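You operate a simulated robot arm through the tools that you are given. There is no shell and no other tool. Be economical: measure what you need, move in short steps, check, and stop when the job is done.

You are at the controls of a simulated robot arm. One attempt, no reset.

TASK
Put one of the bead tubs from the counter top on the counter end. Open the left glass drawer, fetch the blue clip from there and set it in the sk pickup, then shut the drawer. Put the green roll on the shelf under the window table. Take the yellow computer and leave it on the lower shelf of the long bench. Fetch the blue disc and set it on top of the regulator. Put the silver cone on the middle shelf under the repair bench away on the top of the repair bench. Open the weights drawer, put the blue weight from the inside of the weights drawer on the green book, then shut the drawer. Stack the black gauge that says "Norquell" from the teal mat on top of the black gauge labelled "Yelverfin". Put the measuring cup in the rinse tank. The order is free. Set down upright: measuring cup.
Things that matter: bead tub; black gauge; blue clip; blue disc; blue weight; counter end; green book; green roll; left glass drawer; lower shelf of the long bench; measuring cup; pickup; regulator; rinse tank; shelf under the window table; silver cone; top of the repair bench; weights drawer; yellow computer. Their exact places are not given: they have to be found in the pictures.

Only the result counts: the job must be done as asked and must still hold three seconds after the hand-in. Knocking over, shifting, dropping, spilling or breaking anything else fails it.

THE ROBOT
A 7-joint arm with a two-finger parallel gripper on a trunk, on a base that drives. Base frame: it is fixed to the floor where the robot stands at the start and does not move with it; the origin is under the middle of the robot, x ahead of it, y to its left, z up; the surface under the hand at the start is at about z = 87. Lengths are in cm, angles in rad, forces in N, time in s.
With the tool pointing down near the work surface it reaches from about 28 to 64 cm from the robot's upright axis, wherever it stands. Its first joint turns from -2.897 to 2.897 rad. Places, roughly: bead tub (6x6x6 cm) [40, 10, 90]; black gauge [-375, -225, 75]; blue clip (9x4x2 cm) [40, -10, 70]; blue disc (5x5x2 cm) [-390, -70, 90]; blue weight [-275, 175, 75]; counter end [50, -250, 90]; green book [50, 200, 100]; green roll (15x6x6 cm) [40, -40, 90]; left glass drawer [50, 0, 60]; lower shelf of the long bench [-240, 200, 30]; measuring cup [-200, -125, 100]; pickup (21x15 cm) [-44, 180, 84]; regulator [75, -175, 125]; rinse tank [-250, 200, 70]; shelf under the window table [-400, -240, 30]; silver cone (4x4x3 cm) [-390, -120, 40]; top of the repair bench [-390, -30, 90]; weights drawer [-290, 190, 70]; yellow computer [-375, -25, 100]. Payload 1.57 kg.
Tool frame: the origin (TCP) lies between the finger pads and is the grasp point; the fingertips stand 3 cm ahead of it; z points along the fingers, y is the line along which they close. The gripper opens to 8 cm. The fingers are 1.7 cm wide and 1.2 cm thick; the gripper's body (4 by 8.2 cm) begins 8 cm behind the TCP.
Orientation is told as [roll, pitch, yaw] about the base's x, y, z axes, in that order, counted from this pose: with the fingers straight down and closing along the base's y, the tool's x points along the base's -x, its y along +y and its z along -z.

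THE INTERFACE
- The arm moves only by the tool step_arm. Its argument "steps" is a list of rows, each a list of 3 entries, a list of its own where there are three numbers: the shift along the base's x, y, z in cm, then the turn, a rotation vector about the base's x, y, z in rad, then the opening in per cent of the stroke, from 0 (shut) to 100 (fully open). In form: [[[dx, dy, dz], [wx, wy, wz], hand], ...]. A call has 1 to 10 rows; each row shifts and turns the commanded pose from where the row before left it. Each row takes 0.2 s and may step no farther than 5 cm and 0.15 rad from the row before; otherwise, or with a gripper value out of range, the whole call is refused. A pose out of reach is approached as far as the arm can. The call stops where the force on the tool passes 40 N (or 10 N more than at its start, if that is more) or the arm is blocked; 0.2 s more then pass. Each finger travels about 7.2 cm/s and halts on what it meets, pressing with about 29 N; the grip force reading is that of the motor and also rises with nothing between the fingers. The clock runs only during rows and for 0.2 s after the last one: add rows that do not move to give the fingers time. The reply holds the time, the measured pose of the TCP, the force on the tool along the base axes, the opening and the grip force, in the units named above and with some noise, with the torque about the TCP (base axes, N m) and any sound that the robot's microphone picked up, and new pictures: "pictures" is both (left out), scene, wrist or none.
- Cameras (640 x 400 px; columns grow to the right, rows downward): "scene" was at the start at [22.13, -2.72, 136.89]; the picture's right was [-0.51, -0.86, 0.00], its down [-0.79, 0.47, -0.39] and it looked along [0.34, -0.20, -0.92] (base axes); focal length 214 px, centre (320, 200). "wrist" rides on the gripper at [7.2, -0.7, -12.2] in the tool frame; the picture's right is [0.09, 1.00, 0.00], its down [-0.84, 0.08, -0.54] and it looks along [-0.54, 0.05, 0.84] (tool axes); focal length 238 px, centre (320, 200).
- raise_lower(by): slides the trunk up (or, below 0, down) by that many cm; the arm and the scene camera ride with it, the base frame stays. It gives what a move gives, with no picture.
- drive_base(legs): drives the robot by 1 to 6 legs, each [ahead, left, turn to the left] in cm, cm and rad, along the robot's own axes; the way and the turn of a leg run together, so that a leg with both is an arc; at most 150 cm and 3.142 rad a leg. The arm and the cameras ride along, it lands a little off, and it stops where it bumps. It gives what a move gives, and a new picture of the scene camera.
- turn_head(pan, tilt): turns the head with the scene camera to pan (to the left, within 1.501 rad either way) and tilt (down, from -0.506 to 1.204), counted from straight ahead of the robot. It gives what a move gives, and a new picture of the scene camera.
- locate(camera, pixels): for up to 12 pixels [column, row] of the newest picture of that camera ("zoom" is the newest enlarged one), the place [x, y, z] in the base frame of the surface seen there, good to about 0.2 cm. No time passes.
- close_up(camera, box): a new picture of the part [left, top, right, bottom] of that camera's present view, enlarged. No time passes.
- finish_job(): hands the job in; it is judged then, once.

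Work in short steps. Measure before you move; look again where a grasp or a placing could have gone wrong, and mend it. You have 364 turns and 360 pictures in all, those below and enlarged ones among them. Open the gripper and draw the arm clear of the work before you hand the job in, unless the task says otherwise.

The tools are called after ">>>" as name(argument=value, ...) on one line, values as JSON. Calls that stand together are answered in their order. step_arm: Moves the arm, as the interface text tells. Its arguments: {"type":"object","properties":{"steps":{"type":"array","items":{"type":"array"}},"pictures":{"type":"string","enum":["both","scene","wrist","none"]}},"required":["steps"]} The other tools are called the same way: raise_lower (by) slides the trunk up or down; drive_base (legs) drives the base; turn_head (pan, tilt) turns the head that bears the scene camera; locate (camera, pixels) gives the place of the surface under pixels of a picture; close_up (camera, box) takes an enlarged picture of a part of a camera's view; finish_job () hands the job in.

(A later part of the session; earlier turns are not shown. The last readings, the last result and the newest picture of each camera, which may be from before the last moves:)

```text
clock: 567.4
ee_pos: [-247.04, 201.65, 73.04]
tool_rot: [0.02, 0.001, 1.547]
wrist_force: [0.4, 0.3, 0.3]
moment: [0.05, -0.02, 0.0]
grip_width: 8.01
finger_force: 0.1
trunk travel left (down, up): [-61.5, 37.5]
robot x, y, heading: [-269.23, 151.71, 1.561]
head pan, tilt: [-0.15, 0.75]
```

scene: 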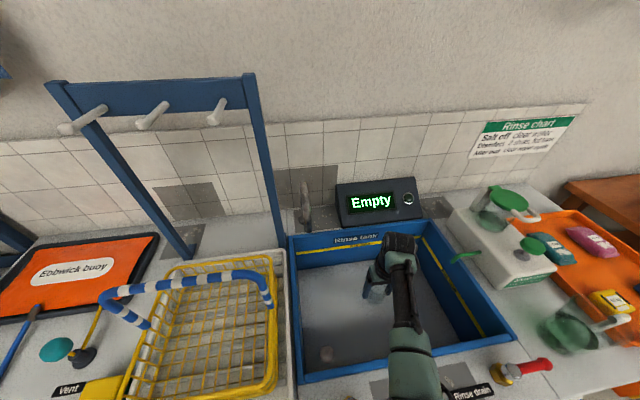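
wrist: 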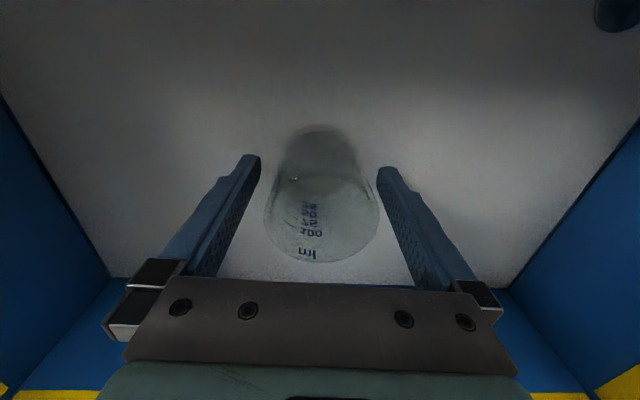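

Cup stands upright in the tank. I rise straight up and back off.

>>> step_arm(steps=[[[0, 0, 5], [0, 0, 0], 100], [[0, 0, 5], [0, 0, 0], 100], [[0, 0, 5], [0, 0, 0], 100], [[0, 0, 5], [0, 0, 0], 100], [[0, 0, 5], [0, 0, 0], 100], [[0, 0, 3], [0, 0, 0], 100]], pictures="wrist")

>>> raise_lower(by=15)

>>> drive_base(legs=[[-55, 0, 0]])

>>> turn_head(pan=0.2, tilt=0.6)

```text
clock: 568.8
ee_pos: [-246.91, 201.76, 101.13]
tool_rot: [0.018, 0.0, 1.546]
wrist_force: [-0.3, -0.2, -0.6]
moment: [0.01, -0.01, 0.04]
grip_width: 8.01
finger_force: 0.1
trunk travel left (down, up): [-61.5, 37.5]
robot x, y, heading: [-269.12, 151.98, 1.563]
head pan, tilt: [-0.15, 0.75]
```

wrist: 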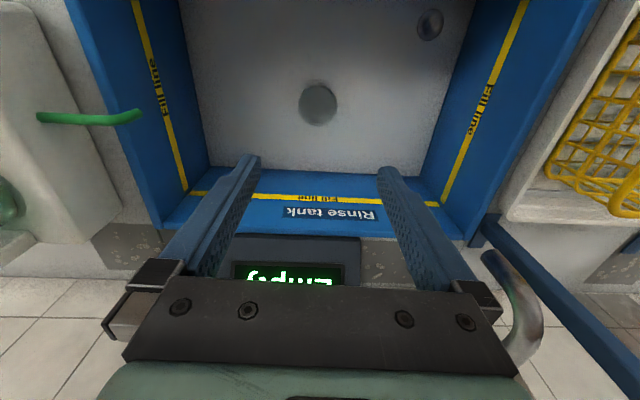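

```text
clock: 570.6
ee_pos: [-246.87, 201.84, 116.12]
tool_rot: [0.018, 0.001, 1.548]
wrist_force: [-0.7, -0.5, 0.6]
moment: [0.0, 0.01, -0.01]
grip_width: 8.0
finger_force: 0.0
trunk travel left (down, up): [-76.5, 22.5]
robot x, y, heading: [-269.5, 151.56, 1.564]
head pan, tilt: [-0.15, 0.75]
```

```text
clock: 573.7
ee_pos: [-247.5, 147.26, 116.1]
tool_rot: [0.02, 0.0, 1.549]
wrist_force: [-0.1, 0.6, -0.7]
moment: [0.02, -0.02, 0.05]
grip_width: 7.98
finger_force: 0.0
trunk travel left (down, up): [-76.5, 22.5]
robot x, y, heading: [-269.76, 97.21, 1.568]
head pan, tilt: [-0.15, 0.75]
```

scene: 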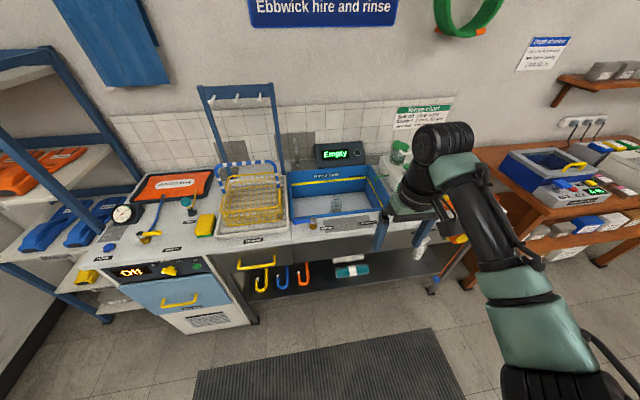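

```text
clock: 574.6
ee_pos: [-247.55, 147.18, 116.22]
tool_rot: [0.021, 0.0, 1.551]
wrist_force: [0.6, 0.8, -0.7]
moment: [0.01, -0.04, 0.03]
grip_width: 8.03
finger_force: 0.1
trunk travel left (down, up): [-76.5, 22.5]
robot x, y, heading: [-269.8, 97.49, 1.56]
head pan, tilt: [0.201, 0.6]
```

scene: 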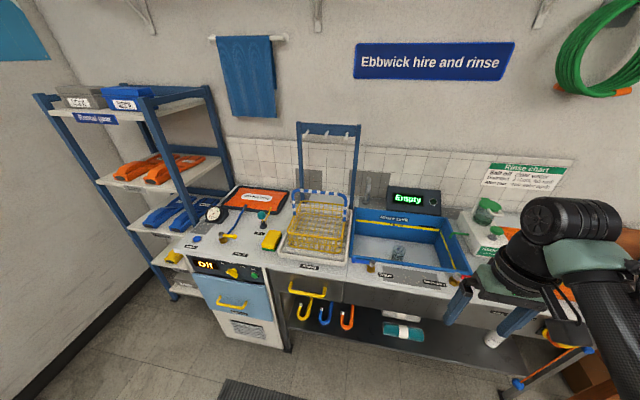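

Cup done. Now the weights drawer with the yellow handle at (307,292); I zoom and measure.

>>> close_up(camera="scene", box=[260, 250, 380, 340])

>>> locate(camera="zoom", pixels=[[175, 215], [260, 220], [330, 235], [250, 160], [100, 180], [400, 220], [250, 270], [345, 215], [160, 190]])

```text
4.44 times, centred on (320, 295) of scene
```

zoom: 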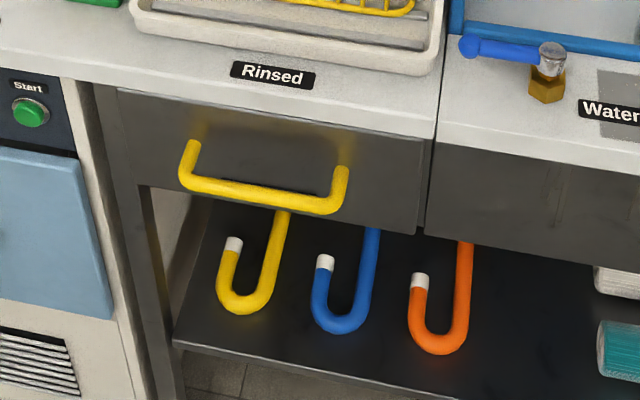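

```text
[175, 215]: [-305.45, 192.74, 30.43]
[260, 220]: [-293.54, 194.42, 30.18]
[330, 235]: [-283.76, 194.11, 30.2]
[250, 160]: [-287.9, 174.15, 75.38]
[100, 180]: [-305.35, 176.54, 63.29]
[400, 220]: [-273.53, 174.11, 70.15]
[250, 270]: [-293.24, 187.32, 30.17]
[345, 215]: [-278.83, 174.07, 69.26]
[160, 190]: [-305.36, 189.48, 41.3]
```

I locate the handle bar itself.

>>> locate(camera="zoom", pixels=[[200, 184], [230, 190], [260, 196], [290, 201], [320, 206], [190, 150], [342, 175], [260, 187]])

```text
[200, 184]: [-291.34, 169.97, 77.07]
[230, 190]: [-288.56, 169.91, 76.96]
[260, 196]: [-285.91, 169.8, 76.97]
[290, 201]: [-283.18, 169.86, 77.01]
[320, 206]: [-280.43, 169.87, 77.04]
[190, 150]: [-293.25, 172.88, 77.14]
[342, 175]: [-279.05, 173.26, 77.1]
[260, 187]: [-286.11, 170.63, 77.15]
```

Handle bar: y≈170, z≈77, x −293…−279. I shift left, lower the trunk and turn the tool (+1.57 yaw, then 45° tilt) with a small finger opening.

>>> drive_base(legs=[[0, 37, 0.01]])

>>> raise_lower(by=-25)

>>> step_arm(steps=[[[0, 0, 0], [0, 0, 0.15], 32], [[0, 0, 0], [0, 0, 0.15], 32], [[0, 0, 0], [0, 0, 0.15], 32], [[0, 0, 0], [0, 0, 0.15], 32], [[0, 0, 0], [0, 0, 0.15], 32], [[0, 0, 0], [0, 0, 0.15], 32], [[0, 0, 0], [0, 0, 0.15], 32], [[0, 0, 0], [0, 0, 0.15], 32], [[0, 0, 0], [0, 0, 0.15], 32], [[0, 0, 0], [0, 0, 0.15], 32]], pictures="none")

>>> step_arm(steps=[[[0, 0, 0], [0, 0, 0.09], 32], [[0, 0, 0], [0.13, 0, 0], 32], [[0, 0, 0], [0.13, 0, 0], 32], [[0, 0, 0], [0.13, 0, 0], 32], [[0, 0, 0], [0.13, 0, 0], 32], [[0, 0, 0], [0.13, 0, 0], 32], [[0, 0, 0], [0.13, 0, 0], 32]])

```text
clock: 577.0
ee_pos: [-285.34, 147.53, 116.23]
tool_rot: [0.021, -0.001, 1.548]
wrist_force: [-0.3, 0.2, -0.3]
moment: [-0.02, -0.01, 0.01]
grip_width: 7.99
finger_force: 0.1
trunk travel left (down, up): [-76.5, 22.5]
robot x, y, heading: [-307.51, 97.32, 1.562]
head pan, tilt: [0.201, 0.6]
```

scene: 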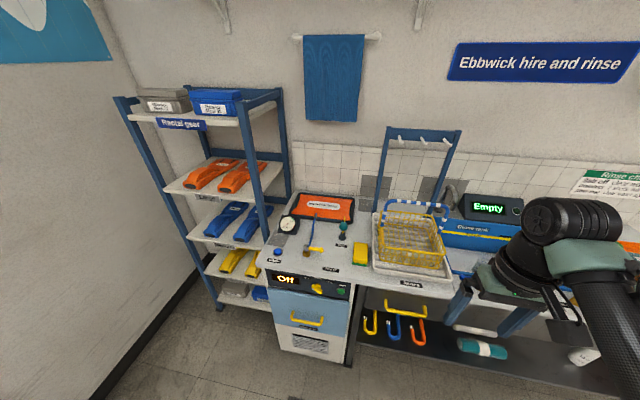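

```text
clock: 579.5
ee_pos: [-285.29, 147.54, 91.17]
tool_rot: [0.02, -0.001, 1.549]
wrist_force: [-0.2, -0.3, 0.0]
moment: [0.01, -0.02, 0.03]
grip_width: 7.99
finger_force: 0.0
trunk travel left (down, up): [-51.5, 47.5]
robot x, y, heading: [-307.43, 97.93, 1.567]
head pan, tilt: [0.201, 0.6]
```

```text
clock: 581.7
ee_pos: [-285.27, 147.54, 91.13]
tool_rot: [0.02, 0.001, 3.051]
wrist_force: [0.3, -0.1, 0.0]
moment: [-0.01, 0.0, 0.02]
grip_width: 2.58
finger_force: 0.0
trunk travel left (down, up): [-51.5, 47.5]
robot x, y, heading: [-307.58, 97.29, 1.566]
head pan, tilt: [0.201, 0.6]
```

```text
clock: 583.3
ee_pos: [-285.28, 147.47, 91.19]
tool_rot: [-0.764, -0.003, 3.139]
wrist_force: [-0.3, -0.2, -0.7]
moment: [-0.01, -0.01, -0.02]
grip_width: 2.57
finger_force: 0.1
trunk travel left (down, up): [-51.5, 47.5]
robot x, y, heading: [-307.73, 97.58, 1.566]
head pan, tilt: [0.201, 0.6]
```

scene: 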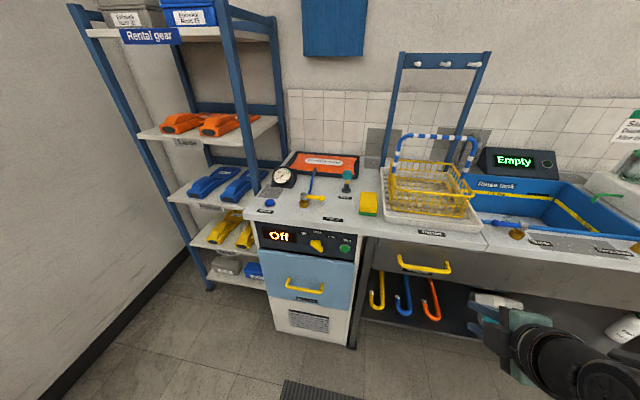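
wrist: 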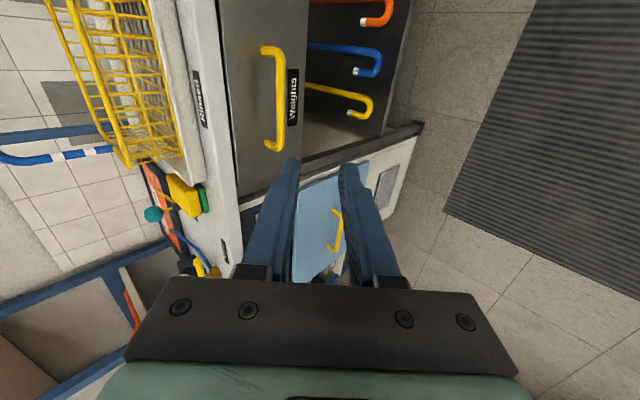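

The drawer is labelled "Weights". I measure the bar in the wrist view.

>>> locate(camera="wrist", pixels=[[283, 60], [282, 100], [281, 140], [270, 50], [270, 146], [277, 100], [288, 100], [250, 100]])

```text
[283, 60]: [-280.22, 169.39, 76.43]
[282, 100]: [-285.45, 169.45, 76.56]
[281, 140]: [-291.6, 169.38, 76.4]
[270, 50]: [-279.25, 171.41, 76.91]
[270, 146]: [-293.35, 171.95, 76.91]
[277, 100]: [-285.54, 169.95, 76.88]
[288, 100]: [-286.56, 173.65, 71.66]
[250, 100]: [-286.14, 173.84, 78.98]
```

I drive ahead 16.5, lower to the pre-approach point and check.

>>> drive_base(legs=[[16.5, 0.7, 0]])

>>> step_arm(steps=[[[0, 0, -4.4], [0, 0, 0], 32], [[0, 0, -4.3], [0, 0, 0], 32], [[0, 0, 0], [0, 0, 0], 32]], pictures="wrist")

>>> locate(camera="wrist", pixels=[[314, 60], [313, 100], [312, 130], [320, 100], [305, 100]])

```text
clock: 584.8
ee_pos: [-285.86, 163.71, 91.18]
tool_rot: [-0.761, -0.001, 3.14]
wrist_force: [-0.2, -0.1, 0.1]
moment: [0.0, 0.01, -0.02]
grip_width: 2.56
finger_force: 0.1
trunk travel left (down, up): [-51.5, 47.5]
robot x, y, heading: [-308.01, 113.77, 1.558]
head pan, tilt: [0.201, 0.6]
```

scene: 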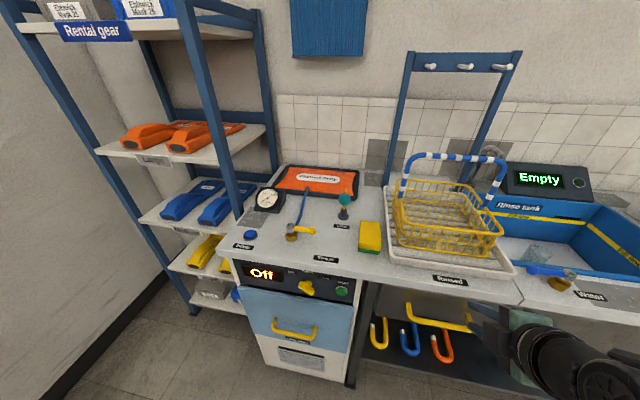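

```text
clock: 585.6
ee_pos: [-285.81, 163.61, 82.57]
tool_rot: [-0.761, -0.003, 3.14]
wrist_force: [0.1, 0.1, 0.1]
moment: [-0.01, 0.01, 0.02]
grip_width: 2.55
finger_force: 0.0
trunk travel left (down, up): [-51.5, 47.5]
robot x, y, heading: [-308.39, 113.93, 1.565]
head pan, tilt: [0.201, 0.6]
```

wrist: 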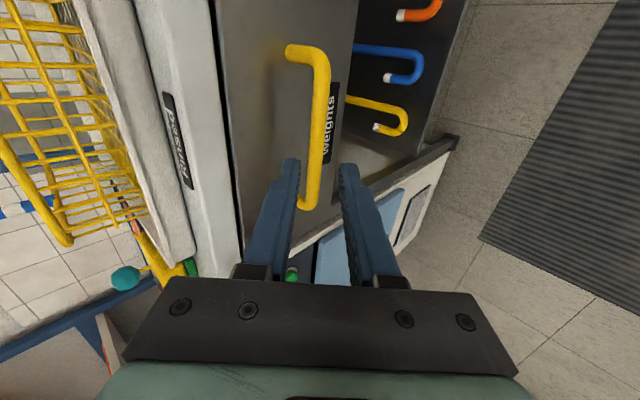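

```text
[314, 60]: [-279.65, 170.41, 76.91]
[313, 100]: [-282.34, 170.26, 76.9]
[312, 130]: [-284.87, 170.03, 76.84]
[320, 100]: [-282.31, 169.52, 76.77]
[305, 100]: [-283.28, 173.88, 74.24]
```

I advance along the tool to about (168.9, 77.7) and close on the bar.

>>> step_arm(steps=[[[0, 2.7, -2.45], [0, 0, 0], 32], [[0, 2.6, -2.42], [0, 0, 0], 32], [[0, 0, 0], [0, 0, 0], 32], [[0, 0, 0], [0, 0, 0], 0], [[0, 0, 0], [0, 0, 0], 0], [[0, 0, 0], [0, 0, 0], 0]], pictures="wrist")

```text
clock: 587.0
ee_pos: [-285.74, 168.95, 77.53]
tool_rot: [-0.759, 0.001, 3.139]
wrist_force: [0.5, -6.8, -5.7]
moment: [-0.15, -0.47, 0.11]
grip_width: 1.38
finger_force: 30.6
trunk travel left (down, up): [-51.5, 47.5]
robot x, y, heading: [-308.12, 113.51, 1.564]
head pan, tilt: [0.201, 0.6]
```

wrist: 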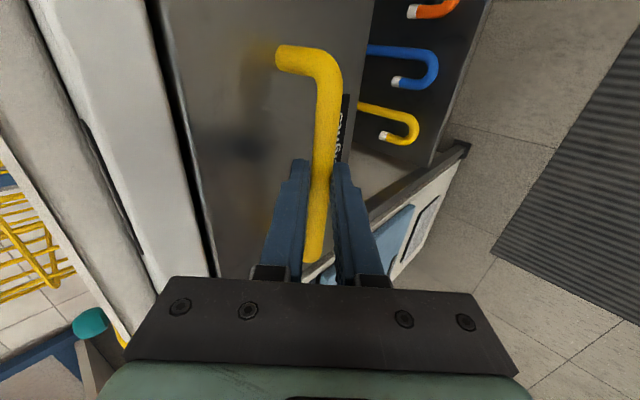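

Gripped. I pull by the arm a little, then by driving back to open about 22 cm.

>>> step_arm(steps=[[[0, -2, 0], [0, 0, 0], 0], [[0, -2.5, 0], [0, 0, 0], 0], [[0, 0, 0], [0, 0, 0], 0]], pictures="none")

>>> drive_base(legs=[[-17, 0, 0]])

```text
clock: 587.8
ee_pos: [-285.84, 164.49, 77.55]
tool_rot: [-0.756, -0.002, 3.137]
wrist_force: [10.1, -0.4, -18.3]
moment: [-0.21, -0.38, 0.21]
grip_width: 1.38
finger_force: 30.1
trunk travel left (down, up): [-51.5, 47.5]
robot x, y, heading: [-307.96, 113.35, 1.562]
head pan, tilt: [0.201, 0.6]
```

```text
clock: 589.2
ee_pos: [-285.76, 147.43, 77.57]
tool_rot: [-0.756, 0.0, 3.137]
wrist_force: [17.4, 1.2, -20.6]
moment: [-0.2, -0.45, 0.17]
grip_width: 1.37
finger_force: 30.0
trunk travel left (down, up): [-51.5, 47.5]
robot x, y, heading: [-308.43, 96.36, 1.562]
head pan, tilt: [0.201, 0.6]
```

scene: 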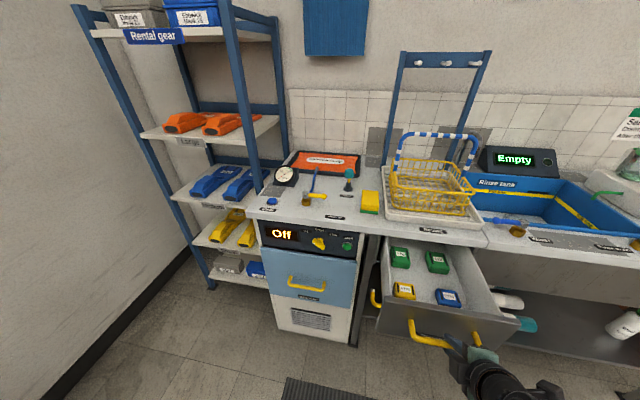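

Open; four weights inside, blue at (448,297). I release the handle and withdraw along the tool axis.

>>> step_arm(steps=[[[0, 0, 0], [0, 0, 0], 35], [[0, 0, 0], [0, 0, 0], 35], [[0, -1.4, 1.45], [0, 0, 0], 35], [[0, -2, 2.1], [0, 0, 0], 35], [[0, -2, 3], [0, 0, 0], 35]], pictures="wrist")

>>> locate(camera="scene", pixels=[[448, 297], [448, 292], [441, 297], [456, 298], [448, 304], [425, 290], [403, 291], [437, 262], [440, 330]])

>>> close_up(camera="scene", box=[370, 235, 530, 345])

```text
clock: 590.5
ee_pos: [-285.78, 141.85, 84.04]
tool_rot: [-0.756, 0.001, 3.135]
wrist_force: [0.0, 0.4, 0.7]
moment: [0.02, 0.02, -0.03]
grip_width: 2.77
finger_force: 0.2
trunk travel left (down, up): [-51.5, 47.5]
robot x, y, heading: [-308.46, 96.13, 1.565]
head pan, tilt: [0.201, 0.6]
```

wrist: 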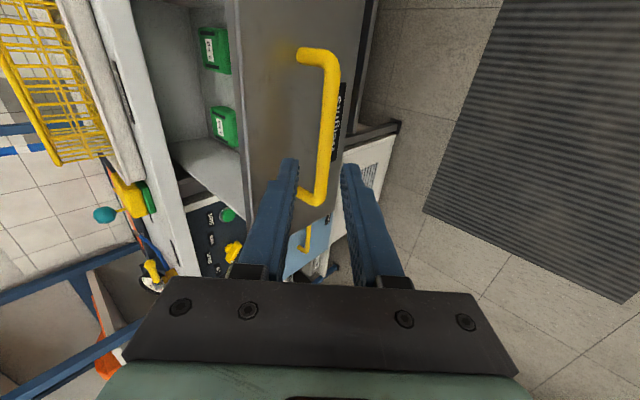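

```text
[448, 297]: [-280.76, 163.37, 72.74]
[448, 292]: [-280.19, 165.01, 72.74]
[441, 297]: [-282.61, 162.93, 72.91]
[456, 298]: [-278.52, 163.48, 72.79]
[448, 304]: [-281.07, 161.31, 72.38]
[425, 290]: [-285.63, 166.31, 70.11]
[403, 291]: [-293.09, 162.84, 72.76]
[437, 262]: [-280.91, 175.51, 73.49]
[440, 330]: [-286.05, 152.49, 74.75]
```

```text
3.64 times, centred on (450, 290) of scene
```

zoom: 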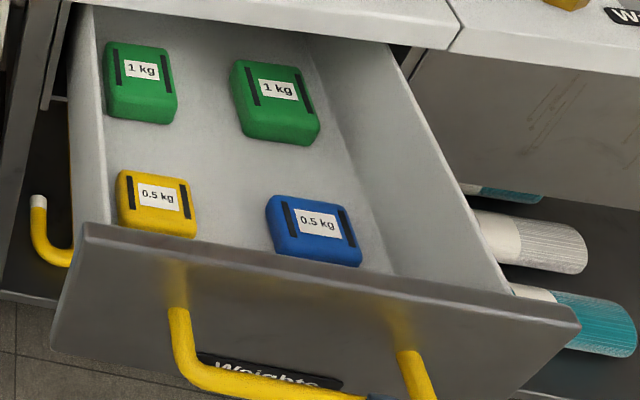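

Blue weight at ≈(−280.6,163.5), top 72.8, floor 70.1. I straighten the tool above drawer height and move over it.

>>> raise_lower(by=14)

>>> step_arm(steps=[[[0, 0, 1], [-0.126, 0, 0], 60], [[0, 0, 1], [-0.126, 0, 0], 80], [[0, 0, 1], [-0.126, 0, 0], 100], [[0, 0, 1], [-0.126, 0, 0], 100], [[0, 0, 1], [-0.126, 0, 0], 100], [[0, 0, 1], [-0.126, 0, 0], 100]], pictures="none")

>>> drive_base(legs=[[19, 0, 0]])

>>> step_arm(steps=[[[3, 1, 0], [0, 0, 0], 100], [[2, 1, 0], [0, 0, 0], 100], [[0, 0, 0], [0, 0, 0], 100]])

```text
clock: 592.1
ee_pos: [-285.81, 141.95, 98.08]
tool_rot: [-0.756, 0.002, 3.136]
wrist_force: [-0.4, -0.1, -0.5]
moment: [0.05, -0.02, -0.04]
grip_width: 2.8
finger_force: 0.0
trunk travel left (down, up): [-65.5, 33.5]
robot x, y, heading: [-308.43, 96.24, 1.564]
head pan, tilt: [0.201, 0.6]
```

```text
clock: 593.5
ee_pos: [-285.74, 141.66, 104.05]
tool_rot: [0.004, 0.003, 3.138]
wrist_force: [1.3, -0.5, 0.2]
moment: [-0.01, -0.04, 0.01]
grip_width: 7.96
finger_force: 0.0
trunk travel left (down, up): [-65.5, 33.5]
robot x, y, heading: [-308.59, 96.31, 1.563]
head pan, tilt: [0.201, 0.6]
```

```text
clock: 595.1
ee_pos: [-285.53, 161.08, 104.1]
tool_rot: [0.001, 0.004, 3.14]
wrist_force: [-0.3, -1.1, -0.2]
moment: [0.0, 0.01, -0.02]
grip_width: 8.02
finger_force: 0.0
trunk travel left (down, up): [-65.5, 33.5]
robot x, y, heading: [-308.06, 115.69, 1.566]
head pan, tilt: [0.201, 0.6]
```

scene: 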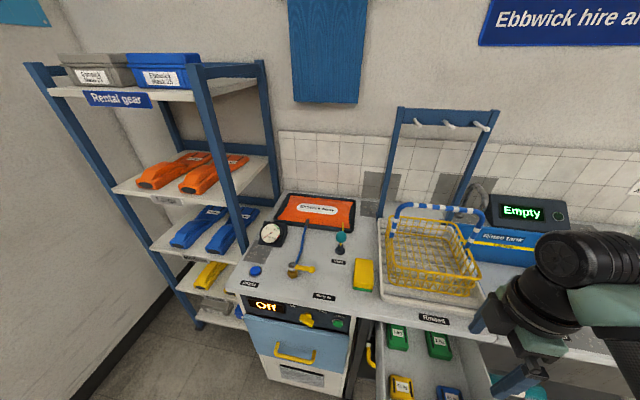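

```text
clock: 595.9
ee_pos: [-280.6, 163.01, 104.11]
tool_rot: [-0.001, 0.008, 3.136]
wrist_force: [-1.3, 0.3, -0.3]
moment: [-0.03, 0.01, -0.01]
grip_width: 8.03
finger_force: 0.0
trunk travel left (down, up): [-65.5, 33.5]
robot x, y, heading: [-308.36, 115.47, 1.561]
head pan, tilt: [0.201, 0.6]
```

scene: 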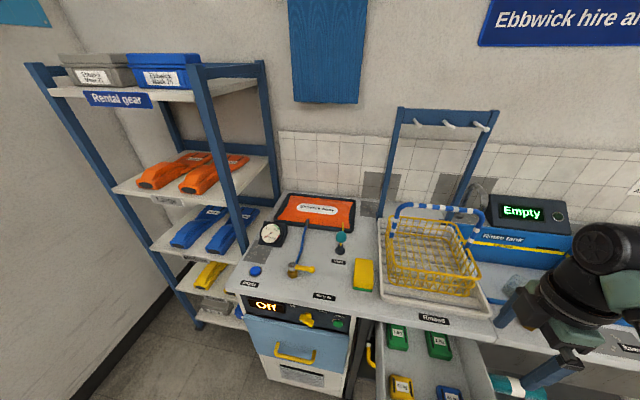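
wrist: 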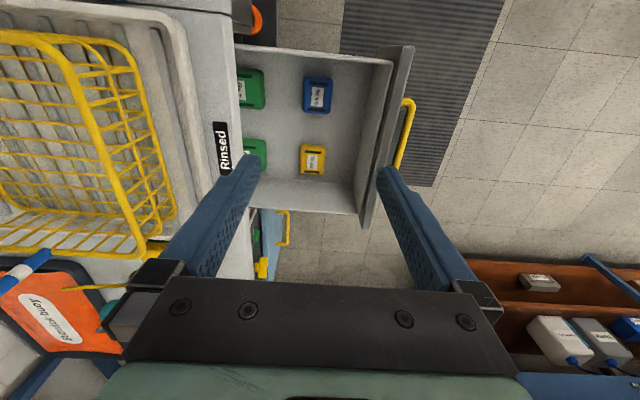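

I measure the blue weight in the wrist view.

>>> locate(camera="wrist", pixels=[[317, 93], [306, 93], [329, 93], [317, 80], [317, 108], [345, 95], [385, 95], [250, 60], [395, 80]])

>>> close_up(camera="wrist", box=[270, 50, 410, 140])

```text
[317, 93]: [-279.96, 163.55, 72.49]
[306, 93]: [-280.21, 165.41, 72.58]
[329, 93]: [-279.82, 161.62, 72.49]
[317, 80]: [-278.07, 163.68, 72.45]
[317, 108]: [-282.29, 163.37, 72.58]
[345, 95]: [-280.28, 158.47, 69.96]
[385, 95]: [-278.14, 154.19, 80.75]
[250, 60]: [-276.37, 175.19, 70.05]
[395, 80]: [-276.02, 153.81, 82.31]
```

```text
4.44 times, centred on (340, 95) of wrist
```

zoom: 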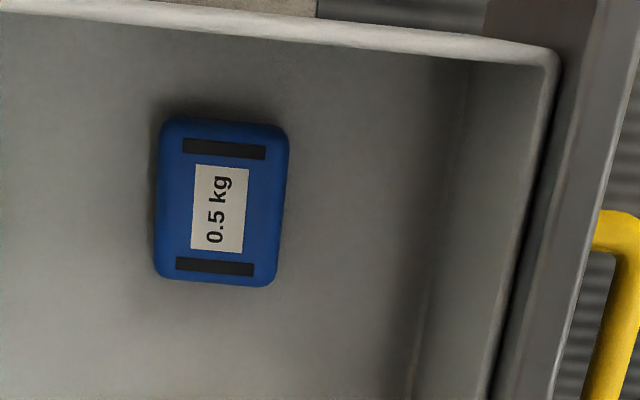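

Weight centre (−280.1,163.5), 4.5 cm in y. I lower the trunk 12, then descend with the arm.

>>> raise_lower(by=-12)

>>> step_arm(steps=[[[0.4, 0.5, -4], [0, 0, 0], 100], [[0, 0, -4], [0, 0, 0], 100], [[0, 0, -4], [0, 0, 0], 100], [[0, 0, 0], [0, 0, 0], 100]])

```text
clock: 597.4
ee_pos: [-280.59, 163.05, 92.08]
tool_rot: [-0.001, 0.005, 3.139]
wrist_force: [0.2, -0.2, 0.7]
moment: [-0.02, 0.0, 0.0]
grip_width: 7.99
finger_force: 0.0
trunk travel left (down, up): [-53.5, 45.5]
robot x, y, heading: [-308.21, 115.22, 1.565]
head pan, tilt: [0.201, 0.6]
```

```text
clock: 598.4
ee_pos: [-280.27, 163.65, 80.15]
tool_rot: [-0.001, 0.007, 3.137]
wrist_force: [-0.1, 0.3, 0.3]
moment: [-0.01, -0.03, 0.0]
grip_width: 8.0
finger_force: 0.1
trunk travel left (down, up): [-53.5, 45.5]
robot x, y, heading: [-308.06, 115.68, 1.564]
head pan, tilt: [0.201, 0.6]
```

scene: 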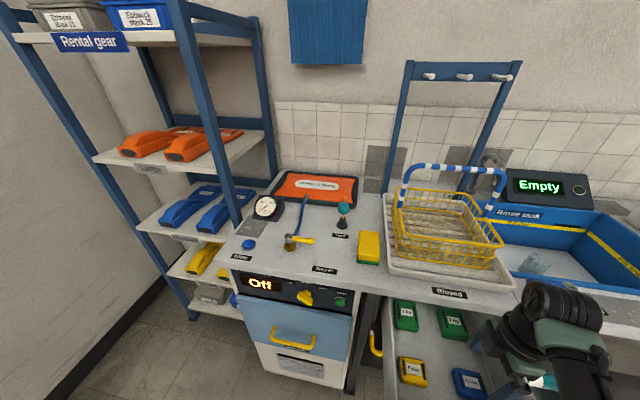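
wrist: 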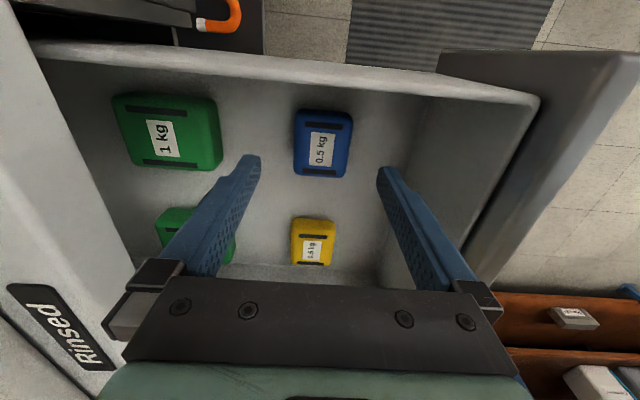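

Centred. I descend 7 cm and grip, then lift.

>>> step_arm(steps=[[[0, 0, -4], [0, 0, 0], 100], [[0, 0, -2.9], [0, 0, 0], 100], [[0, 0, 0], [0, 0, 0], 100], [[0, 0, 0], [0, 0, 0], 20], [[0, 0, 0], [0, 0, 0], 20], [[0, 0, 0], [0, 0, 0], 20], [[0, 0, 2], [0, 0, 0], 20], [[0, 0, 4], [0, 0, 0], 20], [[0, 0, 5], [0, 0, 0], 20], [[0, 0, 5], [0, 0, 0], 20]], pictures="wrist")

```text
clock: 600.6
ee_pos: [-280.32, 163.44, 89.25]
tool_rot: [0.001, 0.004, 3.14]
wrist_force: [1.0, -0.4, -4.7]
moment: [-0.02, -0.03, 0.0]
grip_width: 4.96
finger_force: 29.3
trunk travel left (down, up): [-53.5, 45.5]
robot x, y, heading: [-308.02, 115.68, 1.561]
head pan, tilt: [0.201, 0.6]
```

wrist: 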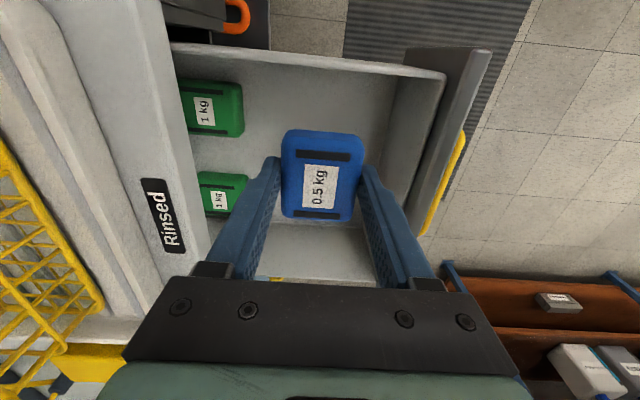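

Weight held. I carry it to the pick-up bench area; the book is in a bookcase, so I'll likely need a tilted regrip. First drive there and inspect the bookcase.

>>> raise_lower(by=22)

>>> drive_base(legs=[[-40, 0, 0], [0, -125, 0], [0, -115, 0]])

>>> turn_head(pan=-0.9, tilt=0.4)

```text
clock: 602.9
ee_pos: [-280.39, 163.4, 111.17]
tool_rot: [0.001, 0.006, 3.138]
wrist_force: [0.9, 0.3, -4.9]
moment: [0.0, 0.0, 0.02]
grip_width: 4.96
finger_force: 28.9
trunk travel left (down, up): [-75.5, 23.5]
robot x, y, heading: [-308.4, 115.74, 1.565]
head pan, tilt: [0.201, 0.6]
```

```text
clock: 616.8
ee_pos: [-39.04, 119.47, 111.18]
tool_rot: [0.001, 0.004, 3.13]
wrist_force: [0.7, -1.1, -5.2]
moment: [0.0, 0.01, -0.03]
grip_width: 4.96
finger_force: 29.4
trunk travel left (down, up): [-75.5, 23.5]
robot x, y, heading: [-67.19, 71.63, 1.559]
head pan, tilt: [0.201, 0.6]
```

scene: 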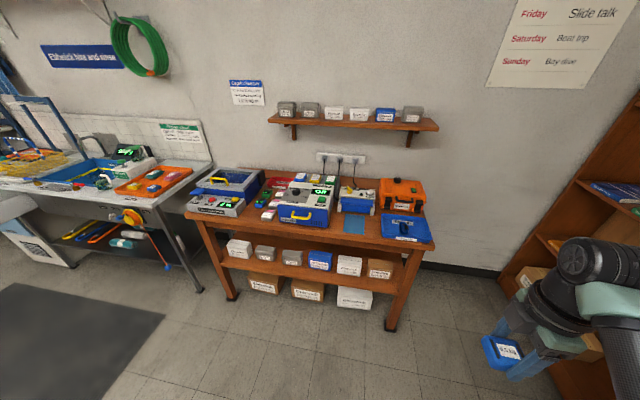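

```text
clock: 618.2
ee_pos: [-38.88, 119.58, 111.21]
tool_rot: [-0.001, 0.004, 3.131]
wrist_force: [0.0, 0.4, -4.9]
moment: [0.02, -0.02, 0.0]
grip_width: 4.97
finger_force: 29.0
trunk travel left (down, up): [-75.5, 23.5]
robot x, y, heading: [-67.27, 71.8, 1.554]
head pan, tilt: [-0.901, 0.4]
```

scene: 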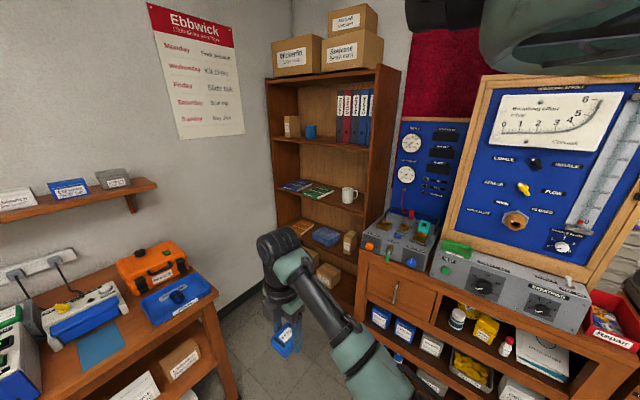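

I measure the bookcase, book and surrounding furniture.

>>> locate(camera="scene", pixels=[[316, 192], [300, 187], [332, 190], [318, 198], [345, 207], [280, 150], [345, 150], [330, 200], [360, 260], [235, 290], [215, 300], [348, 195]])

>>> close_up(camera="scene", box=[260, 130, 380, 230])

```text
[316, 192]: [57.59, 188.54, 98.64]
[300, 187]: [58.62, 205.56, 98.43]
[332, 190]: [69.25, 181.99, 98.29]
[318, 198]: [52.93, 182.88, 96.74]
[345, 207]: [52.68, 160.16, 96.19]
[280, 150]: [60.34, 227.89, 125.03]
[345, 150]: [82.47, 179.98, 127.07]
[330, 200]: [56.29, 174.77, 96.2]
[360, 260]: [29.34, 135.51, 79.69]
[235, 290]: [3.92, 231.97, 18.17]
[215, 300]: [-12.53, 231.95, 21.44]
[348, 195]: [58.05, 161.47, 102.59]
```

```text
4.00 times, centred on (320, 180) of scene
```

zoom: 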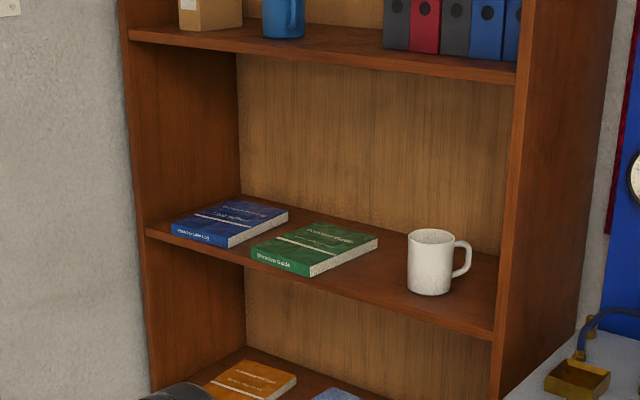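

I locate the green book's corners and the cabinet's near corner.

>>> locate(camera="zoom", pixels=[[253, 247], [312, 268], [372, 238], [318, 224], [312, 246], [285, 265], [150, 232], [490, 330], [380, 70], [200, 40], [508, 200]])

>>> locate(camera="scene", pixels=[[362, 265], [355, 320], [380, 222], [400, 245], [215, 295], [205, 318]])

```text
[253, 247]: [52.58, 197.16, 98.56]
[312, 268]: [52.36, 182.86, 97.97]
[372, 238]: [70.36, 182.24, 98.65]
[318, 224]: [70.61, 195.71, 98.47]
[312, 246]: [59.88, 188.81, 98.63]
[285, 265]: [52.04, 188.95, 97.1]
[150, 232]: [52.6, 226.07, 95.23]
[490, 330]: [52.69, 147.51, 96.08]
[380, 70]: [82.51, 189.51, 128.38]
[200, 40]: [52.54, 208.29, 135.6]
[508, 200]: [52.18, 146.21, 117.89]
```

```text
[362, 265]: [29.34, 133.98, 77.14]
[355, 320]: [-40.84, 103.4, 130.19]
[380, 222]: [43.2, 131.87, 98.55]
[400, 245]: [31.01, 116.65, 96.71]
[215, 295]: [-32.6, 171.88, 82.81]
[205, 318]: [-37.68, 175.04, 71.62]
```

Green book: x 52–70.5, y 182.5–197, top z 98.6; shelf above at ~134. A vertical hand would be too tall, so I'll regrip the weight with a tilted tool. I turn yaw back and set the weight on the free blue mat of the bench at about (−66,177).

>>> step_arm(steps=[[[0, 0, 0], [0, 0, -0.15], 20], [[0, 0, 0], [0, 0, -0.15], 20], [[0, 0, 0], [0, 0, -0.15], 20], [[0, 0, 0], [0, 0, -0.15], 20], [[0, 0, 0], [0, 0, -0.15], 20], [[0, 0, 0], [0, 0, -0.15], 20], [[0, 0, 0], [0, 0, -0.15], 20], [[0, 0, 0], [0, 0, -0.15], 20], [[0, 0, 0], [0, 0, -0.15], 20], [[0, 0, 0], [0, 0, -0.15], 20]], pictures="none")

>>> drive_base(legs=[[0, 27, 0], [57, 0, 0.01]])

>>> turn_head(pan=-0.3, tilt=0.9)

>>> step_arm(steps=[[[0, 0, 0], [0, 0, -0.07], 20]], pictures="wrist")

```text
clock: 620.4
ee_pos: [-38.85, 119.49, 111.15]
tool_rot: [0.001, 0.007, 1.631]
wrist_force: [0.2, -1.1, -4.9]
moment: [0.0, -0.02, 0.0]
grip_width: 4.95
finger_force: 28.8
trunk travel left (down, up): [-75.5, 23.5]
robot x, y, heading: [-67.22, 71.57, 1.554]
head pan, tilt: [-0.901, 0.4]
```

```text
clock: 625.1
ee_pos: [-65.83, 175.77, 111.1]
tool_rot: [0.0, 0.008, 1.643]
wrist_force: [-0.9, 0.1, -4.9]
moment: [-0.04, 0.02, -0.02]
grip_width: 4.96
finger_force: 28.5
trunk travel left (down, up): [-75.5, 23.5]
robot x, y, heading: [-93.32, 127.79, 1.567]
head pan, tilt: [-0.901, 0.4]
```

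scene: 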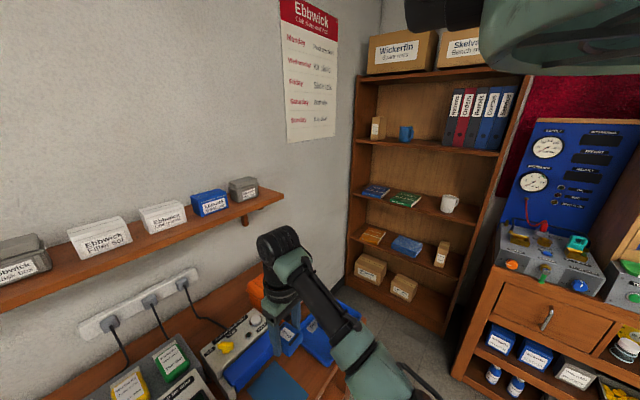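

```text
clock: 626.1
ee_pos: [-65.72, 175.73, 111.07]
tool_rot: [-0.003, 0.008, 1.642]
wrist_force: [0.1, -0.1, -5.3]
moment: [-0.03, 0.0, -0.01]
grip_width: 4.99
finger_force: 29.0
trunk travel left (down, up): [-75.5, 23.5]
robot x, y, heading: [-93.62, 127.75, 1.566]
head pan, tilt: [-0.3, 0.901]
```

scene: 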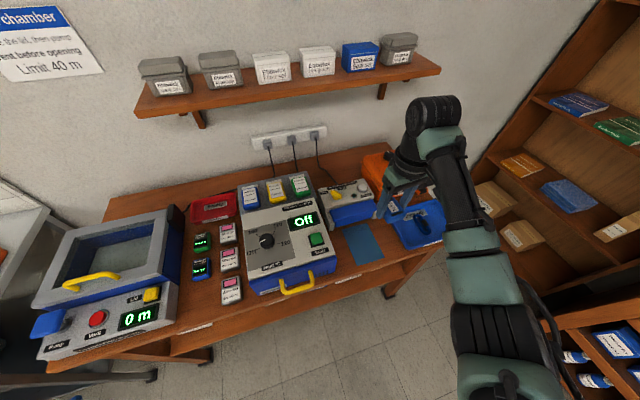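

```text
clock: 626.5
ee_pos: [-65.87, 175.81, 111.12]
tool_rot: [0.001, 0.007, 1.571]
wrist_force: [-0.3, 0.2, -3.8]
moment: [-0.04, 0.01, -0.01]
grip_width: 4.97
finger_force: 29.1
trunk travel left (down, up): [-75.5, 23.5]
robot x, y, heading: [-93.68, 127.79, 1.565]
head pan, tilt: [-0.3, 0.901]
```

wrist: 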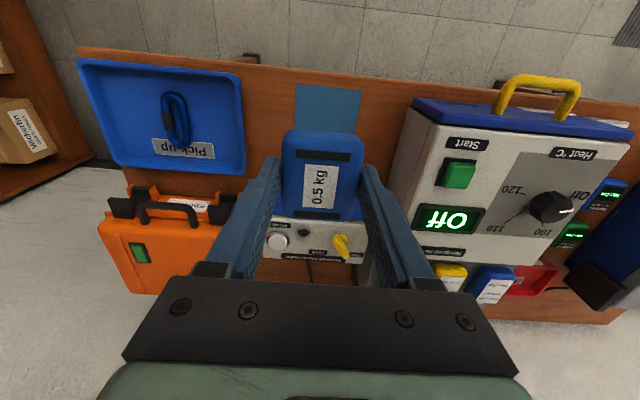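

I locate the mat's extent.

>>> locate(camera="wrist", pixels=[[298, 88], [358, 92], [325, 100], [300, 120], [400, 150], [262, 90]])

```text
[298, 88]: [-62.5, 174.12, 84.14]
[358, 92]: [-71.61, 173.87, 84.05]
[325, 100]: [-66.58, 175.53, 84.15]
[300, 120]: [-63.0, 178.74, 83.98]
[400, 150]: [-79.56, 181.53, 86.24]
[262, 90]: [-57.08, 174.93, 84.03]
```

Place target (−66.5,177.5), mat z 84.15. I lower trunk 10 and then the arm, set down and release.

>>> raise_lower(by=-10)

>>> step_arm(steps=[[[-0.6, 1.7, -3], [0, 0, 0], 20], [[0, 0, -4], [0, 0, 0], 20], [[0, 0, -4], [0, 0, 0], 20], [[0, 0, -2], [0, 0, 0], 20], [[0, 0, -0.5], [0, 0, 0], 20], [[0, 0, -0.3], [0, 0, 0], 20], [[0, 0, 0], [0, 0, 0], 20]])

```text
clock: 627.8
ee_pos: [-65.8, 175.79, 101.09]
tool_rot: [0.001, 0.007, 1.573]
wrist_force: [-0.7, 0.5, -5.7]
moment: [0.0, -0.01, -0.02]
grip_width: 4.98
finger_force: 29.3
trunk travel left (down, up): [-65.5, 33.5]
robot x, y, heading: [-93.84, 127.55, 1.568]
head pan, tilt: [-0.3, 0.901]
```

```text
clock: 629.4
ee_pos: [-66.31, 177.58, 87.43]
tool_rot: [0.0, 0.008, 1.573]
wrist_force: [0.7, 0.5, -4.5]
moment: [0.0, 0.02, 0.03]
grip_width: 4.96
finger_force: 29.4
trunk travel left (down, up): [-65.5, 33.5]
robot x, y, heading: [-93.83, 127.46, 1.571]
head pan, tilt: [-0.3, 0.901]
```

scene: 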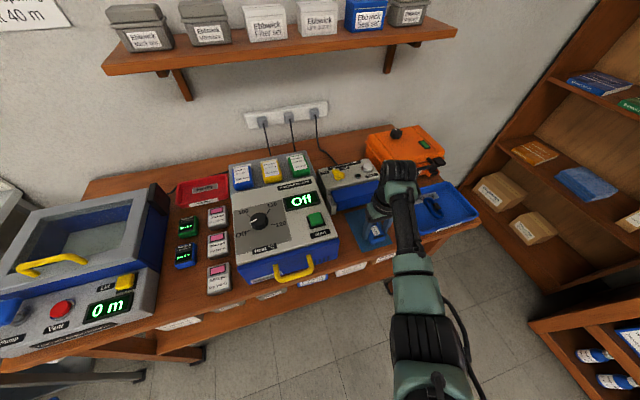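
wrist: 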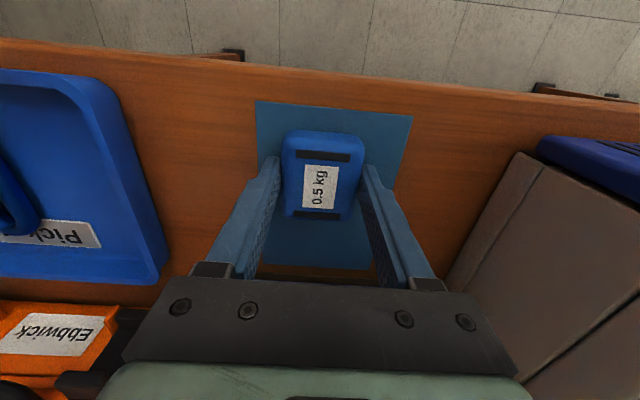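

Still hanging slightly; I lower in 0.2 cm steps, release and lift.

>>> step_arm(steps=[[[0, 0, -0.25], [0, 0, 0], 20], [[0, 0, -0.2], [0, 0, 0], 20], [[0, 0, 0], [0, 0, 0], 20], [[0, 0, 0], [0, 0, 0], 75], [[0, 0, 0], [0, 0, 0], 90], [[0, 0, 0], [0, 0, 0], 90], [[0, 0, 5], [0, 0, 0], 90], [[0, 0, 5], [0, 0, 0], 90], [[0, 0, 4], [0, 0, 0], 90]], pictures="wrist")

>>> drive_base(legs=[[-32, 0, 0]])

>>> step_arm(steps=[[[0, 0, -0.5], [0.131, 0, 0], 80], [[0, 0, -0.5], [0.131, 0, 0], 80], [[0, 0, -0.5], [0.131, 0, 0], 80], [[0, 0, -0.5], [0.131, 0, 0], 80], [[0, 0, -0.5], [0.131, 0, 0], 80], [[0, 0, -0.5], [0.131, 0, 0], 80], [[0, 0, -0.5], [0.131, 0, 0], 80], [[0, 0, -0.5], [0.131, 0, 0], 80]])

```text
clock: 631.4
ee_pos: [-66.5, 177.21, 101.14]
tool_rot: [0.0, 0.007, 1.571]
wrist_force: [0.0, -0.1, 0.5]
moment: [0.01, -0.03, 0.0]
grip_width: 7.19
finger_force: 0.0
trunk travel left (down, up): [-65.5, 33.5]
robot x, y, heading: [-93.49, 128.07, 1.567]
head pan, tilt: [-0.3, 0.901]
```

wrist: 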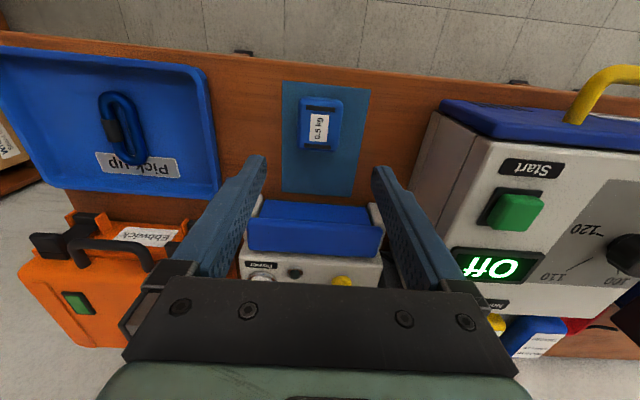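

```text
clock: 633.5
ee_pos: [-66.69, 145.78, 101.1]
tool_rot: [0.003, 0.004, 1.577]
wrist_force: [0.1, -0.1, 0.3]
moment: [0.01, 0.02, -0.02]
grip_width: 7.19
finger_force: 0.0
trunk travel left (down, up): [-65.5, 33.5]
robot x, y, heading: [-93.58, 96.36, 1.571]
head pan, tilt: [-0.3, 0.901]
```

scene: 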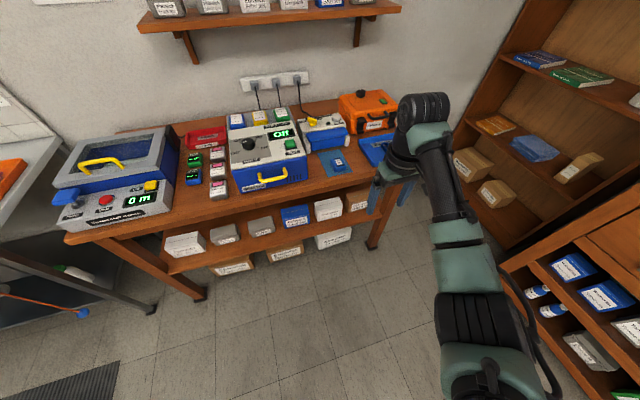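

```text
clock: 635.3
ee_pos: [-66.84, 145.86, 97.14]
tool_rot: [-0.013, -1.045, 1.585]
wrist_force: [-0.2, -0.5, -0.1]
moment: [-0.02, -0.01, 0.01]
grip_width: 6.38
finger_force: 0.1
trunk travel left (down, up): [-65.5, 33.5]
robot x, y, heading: [-93.87, 96.56, 1.57]
head pan, tilt: [-0.3, 0.901]
```

scene: 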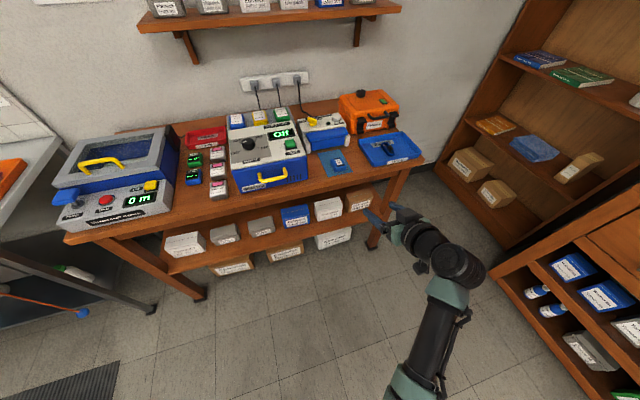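
wrist: 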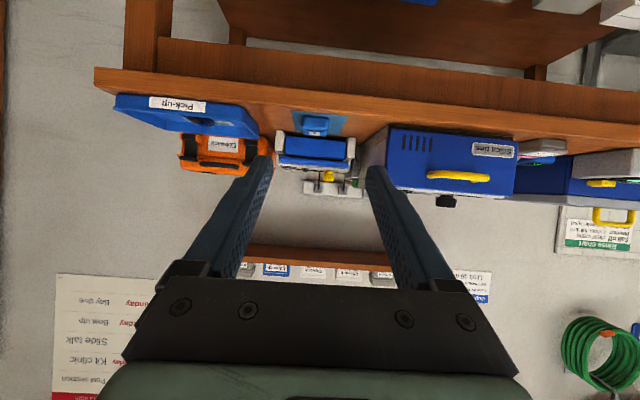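

I locate the weight in this tilted view.

>>> close_up(camera="wrist", box=[280, 100, 360, 160])

>>> locate(camera="zoom", pixels=[[275, 150], [275, 210], [180, 190], [375, 190], [275, 110], [200, 150], [350, 150]])

```text
6.67 times, centred on (320, 130) of wrist
```

zoom: 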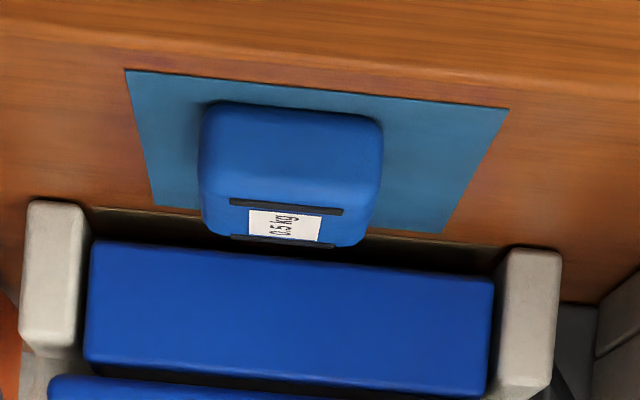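

```text
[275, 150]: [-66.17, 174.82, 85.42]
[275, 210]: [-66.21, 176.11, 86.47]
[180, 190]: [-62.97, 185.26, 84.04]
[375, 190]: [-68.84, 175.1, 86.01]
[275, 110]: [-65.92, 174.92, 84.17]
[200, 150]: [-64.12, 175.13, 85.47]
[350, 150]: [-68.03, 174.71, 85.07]
```

Weight centre ≈ (−66.4,177.6), z 84.15–86.6. I lower to z 88, drive in 23 cm and finish with the arm.

>>> step_arm(steps=[[[0.2, 0, -4.6], [0, 0, 0], 80], [[0.2, 0, -4.5], [0, 0, 0], 80], [[0, 0, 0], [0, 0, 0], 80]], pictures="none")

>>> drive_base(legs=[[23, 0, 0]])

>>> step_arm(steps=[[[0, 0, 0], [0, 0, 0], 80]], pictures="wrist")

```text
clock: 636.1
ee_pos: [-66.3, 145.98, 87.75]
tool_rot: [-0.012, -1.041, 1.583]
wrist_force: [0.3, 0.2, -0.2]
moment: [-0.01, 0.02, 0.01]
grip_width: 6.4
finger_force: 0.0
trunk travel left (down, up): [-65.5, 33.5]
robot x, y, heading: [-93.75, 96.46, 1.569]
head pan, tilt: [-0.3, 0.901]
```

```text
clock: 637.9
ee_pos: [-66.07, 168.79, 87.87]
tool_rot: [-0.009, -1.043, 1.581]
wrist_force: [-0.1, 0.4, 0.2]
moment: [-0.01, -0.01, 0.03]
grip_width: 6.41
finger_force: 0.2
trunk travel left (down, up): [-65.5, 33.5]
robot x, y, heading: [-93.62, 119.0, 1.567]
head pan, tilt: [-0.3, 0.901]
```

scene: 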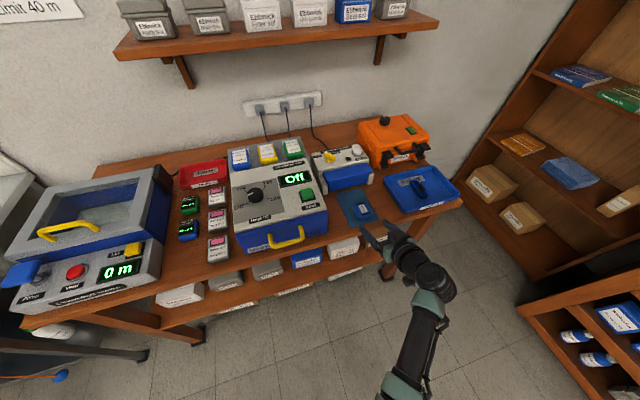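

```text
clock: 638.2
ee_pos: [-66.05, 168.72, 87.89]
tool_rot: [-0.01, -1.041, 1.578]
wrist_force: [0.1, 0.0, 0.4]
moment: [-0.01, -0.03, -0.02]
grip_width: 6.38
finger_force: 0.0
trunk travel left (down, up): [-65.5, 33.5]
robot x, y, heading: [-93.68, 119.24, 1.566]
head pan, tilt: [-0.3, 0.901]
```

wrist: 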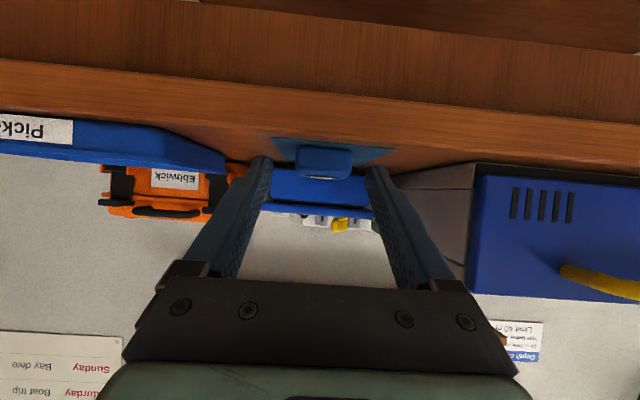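

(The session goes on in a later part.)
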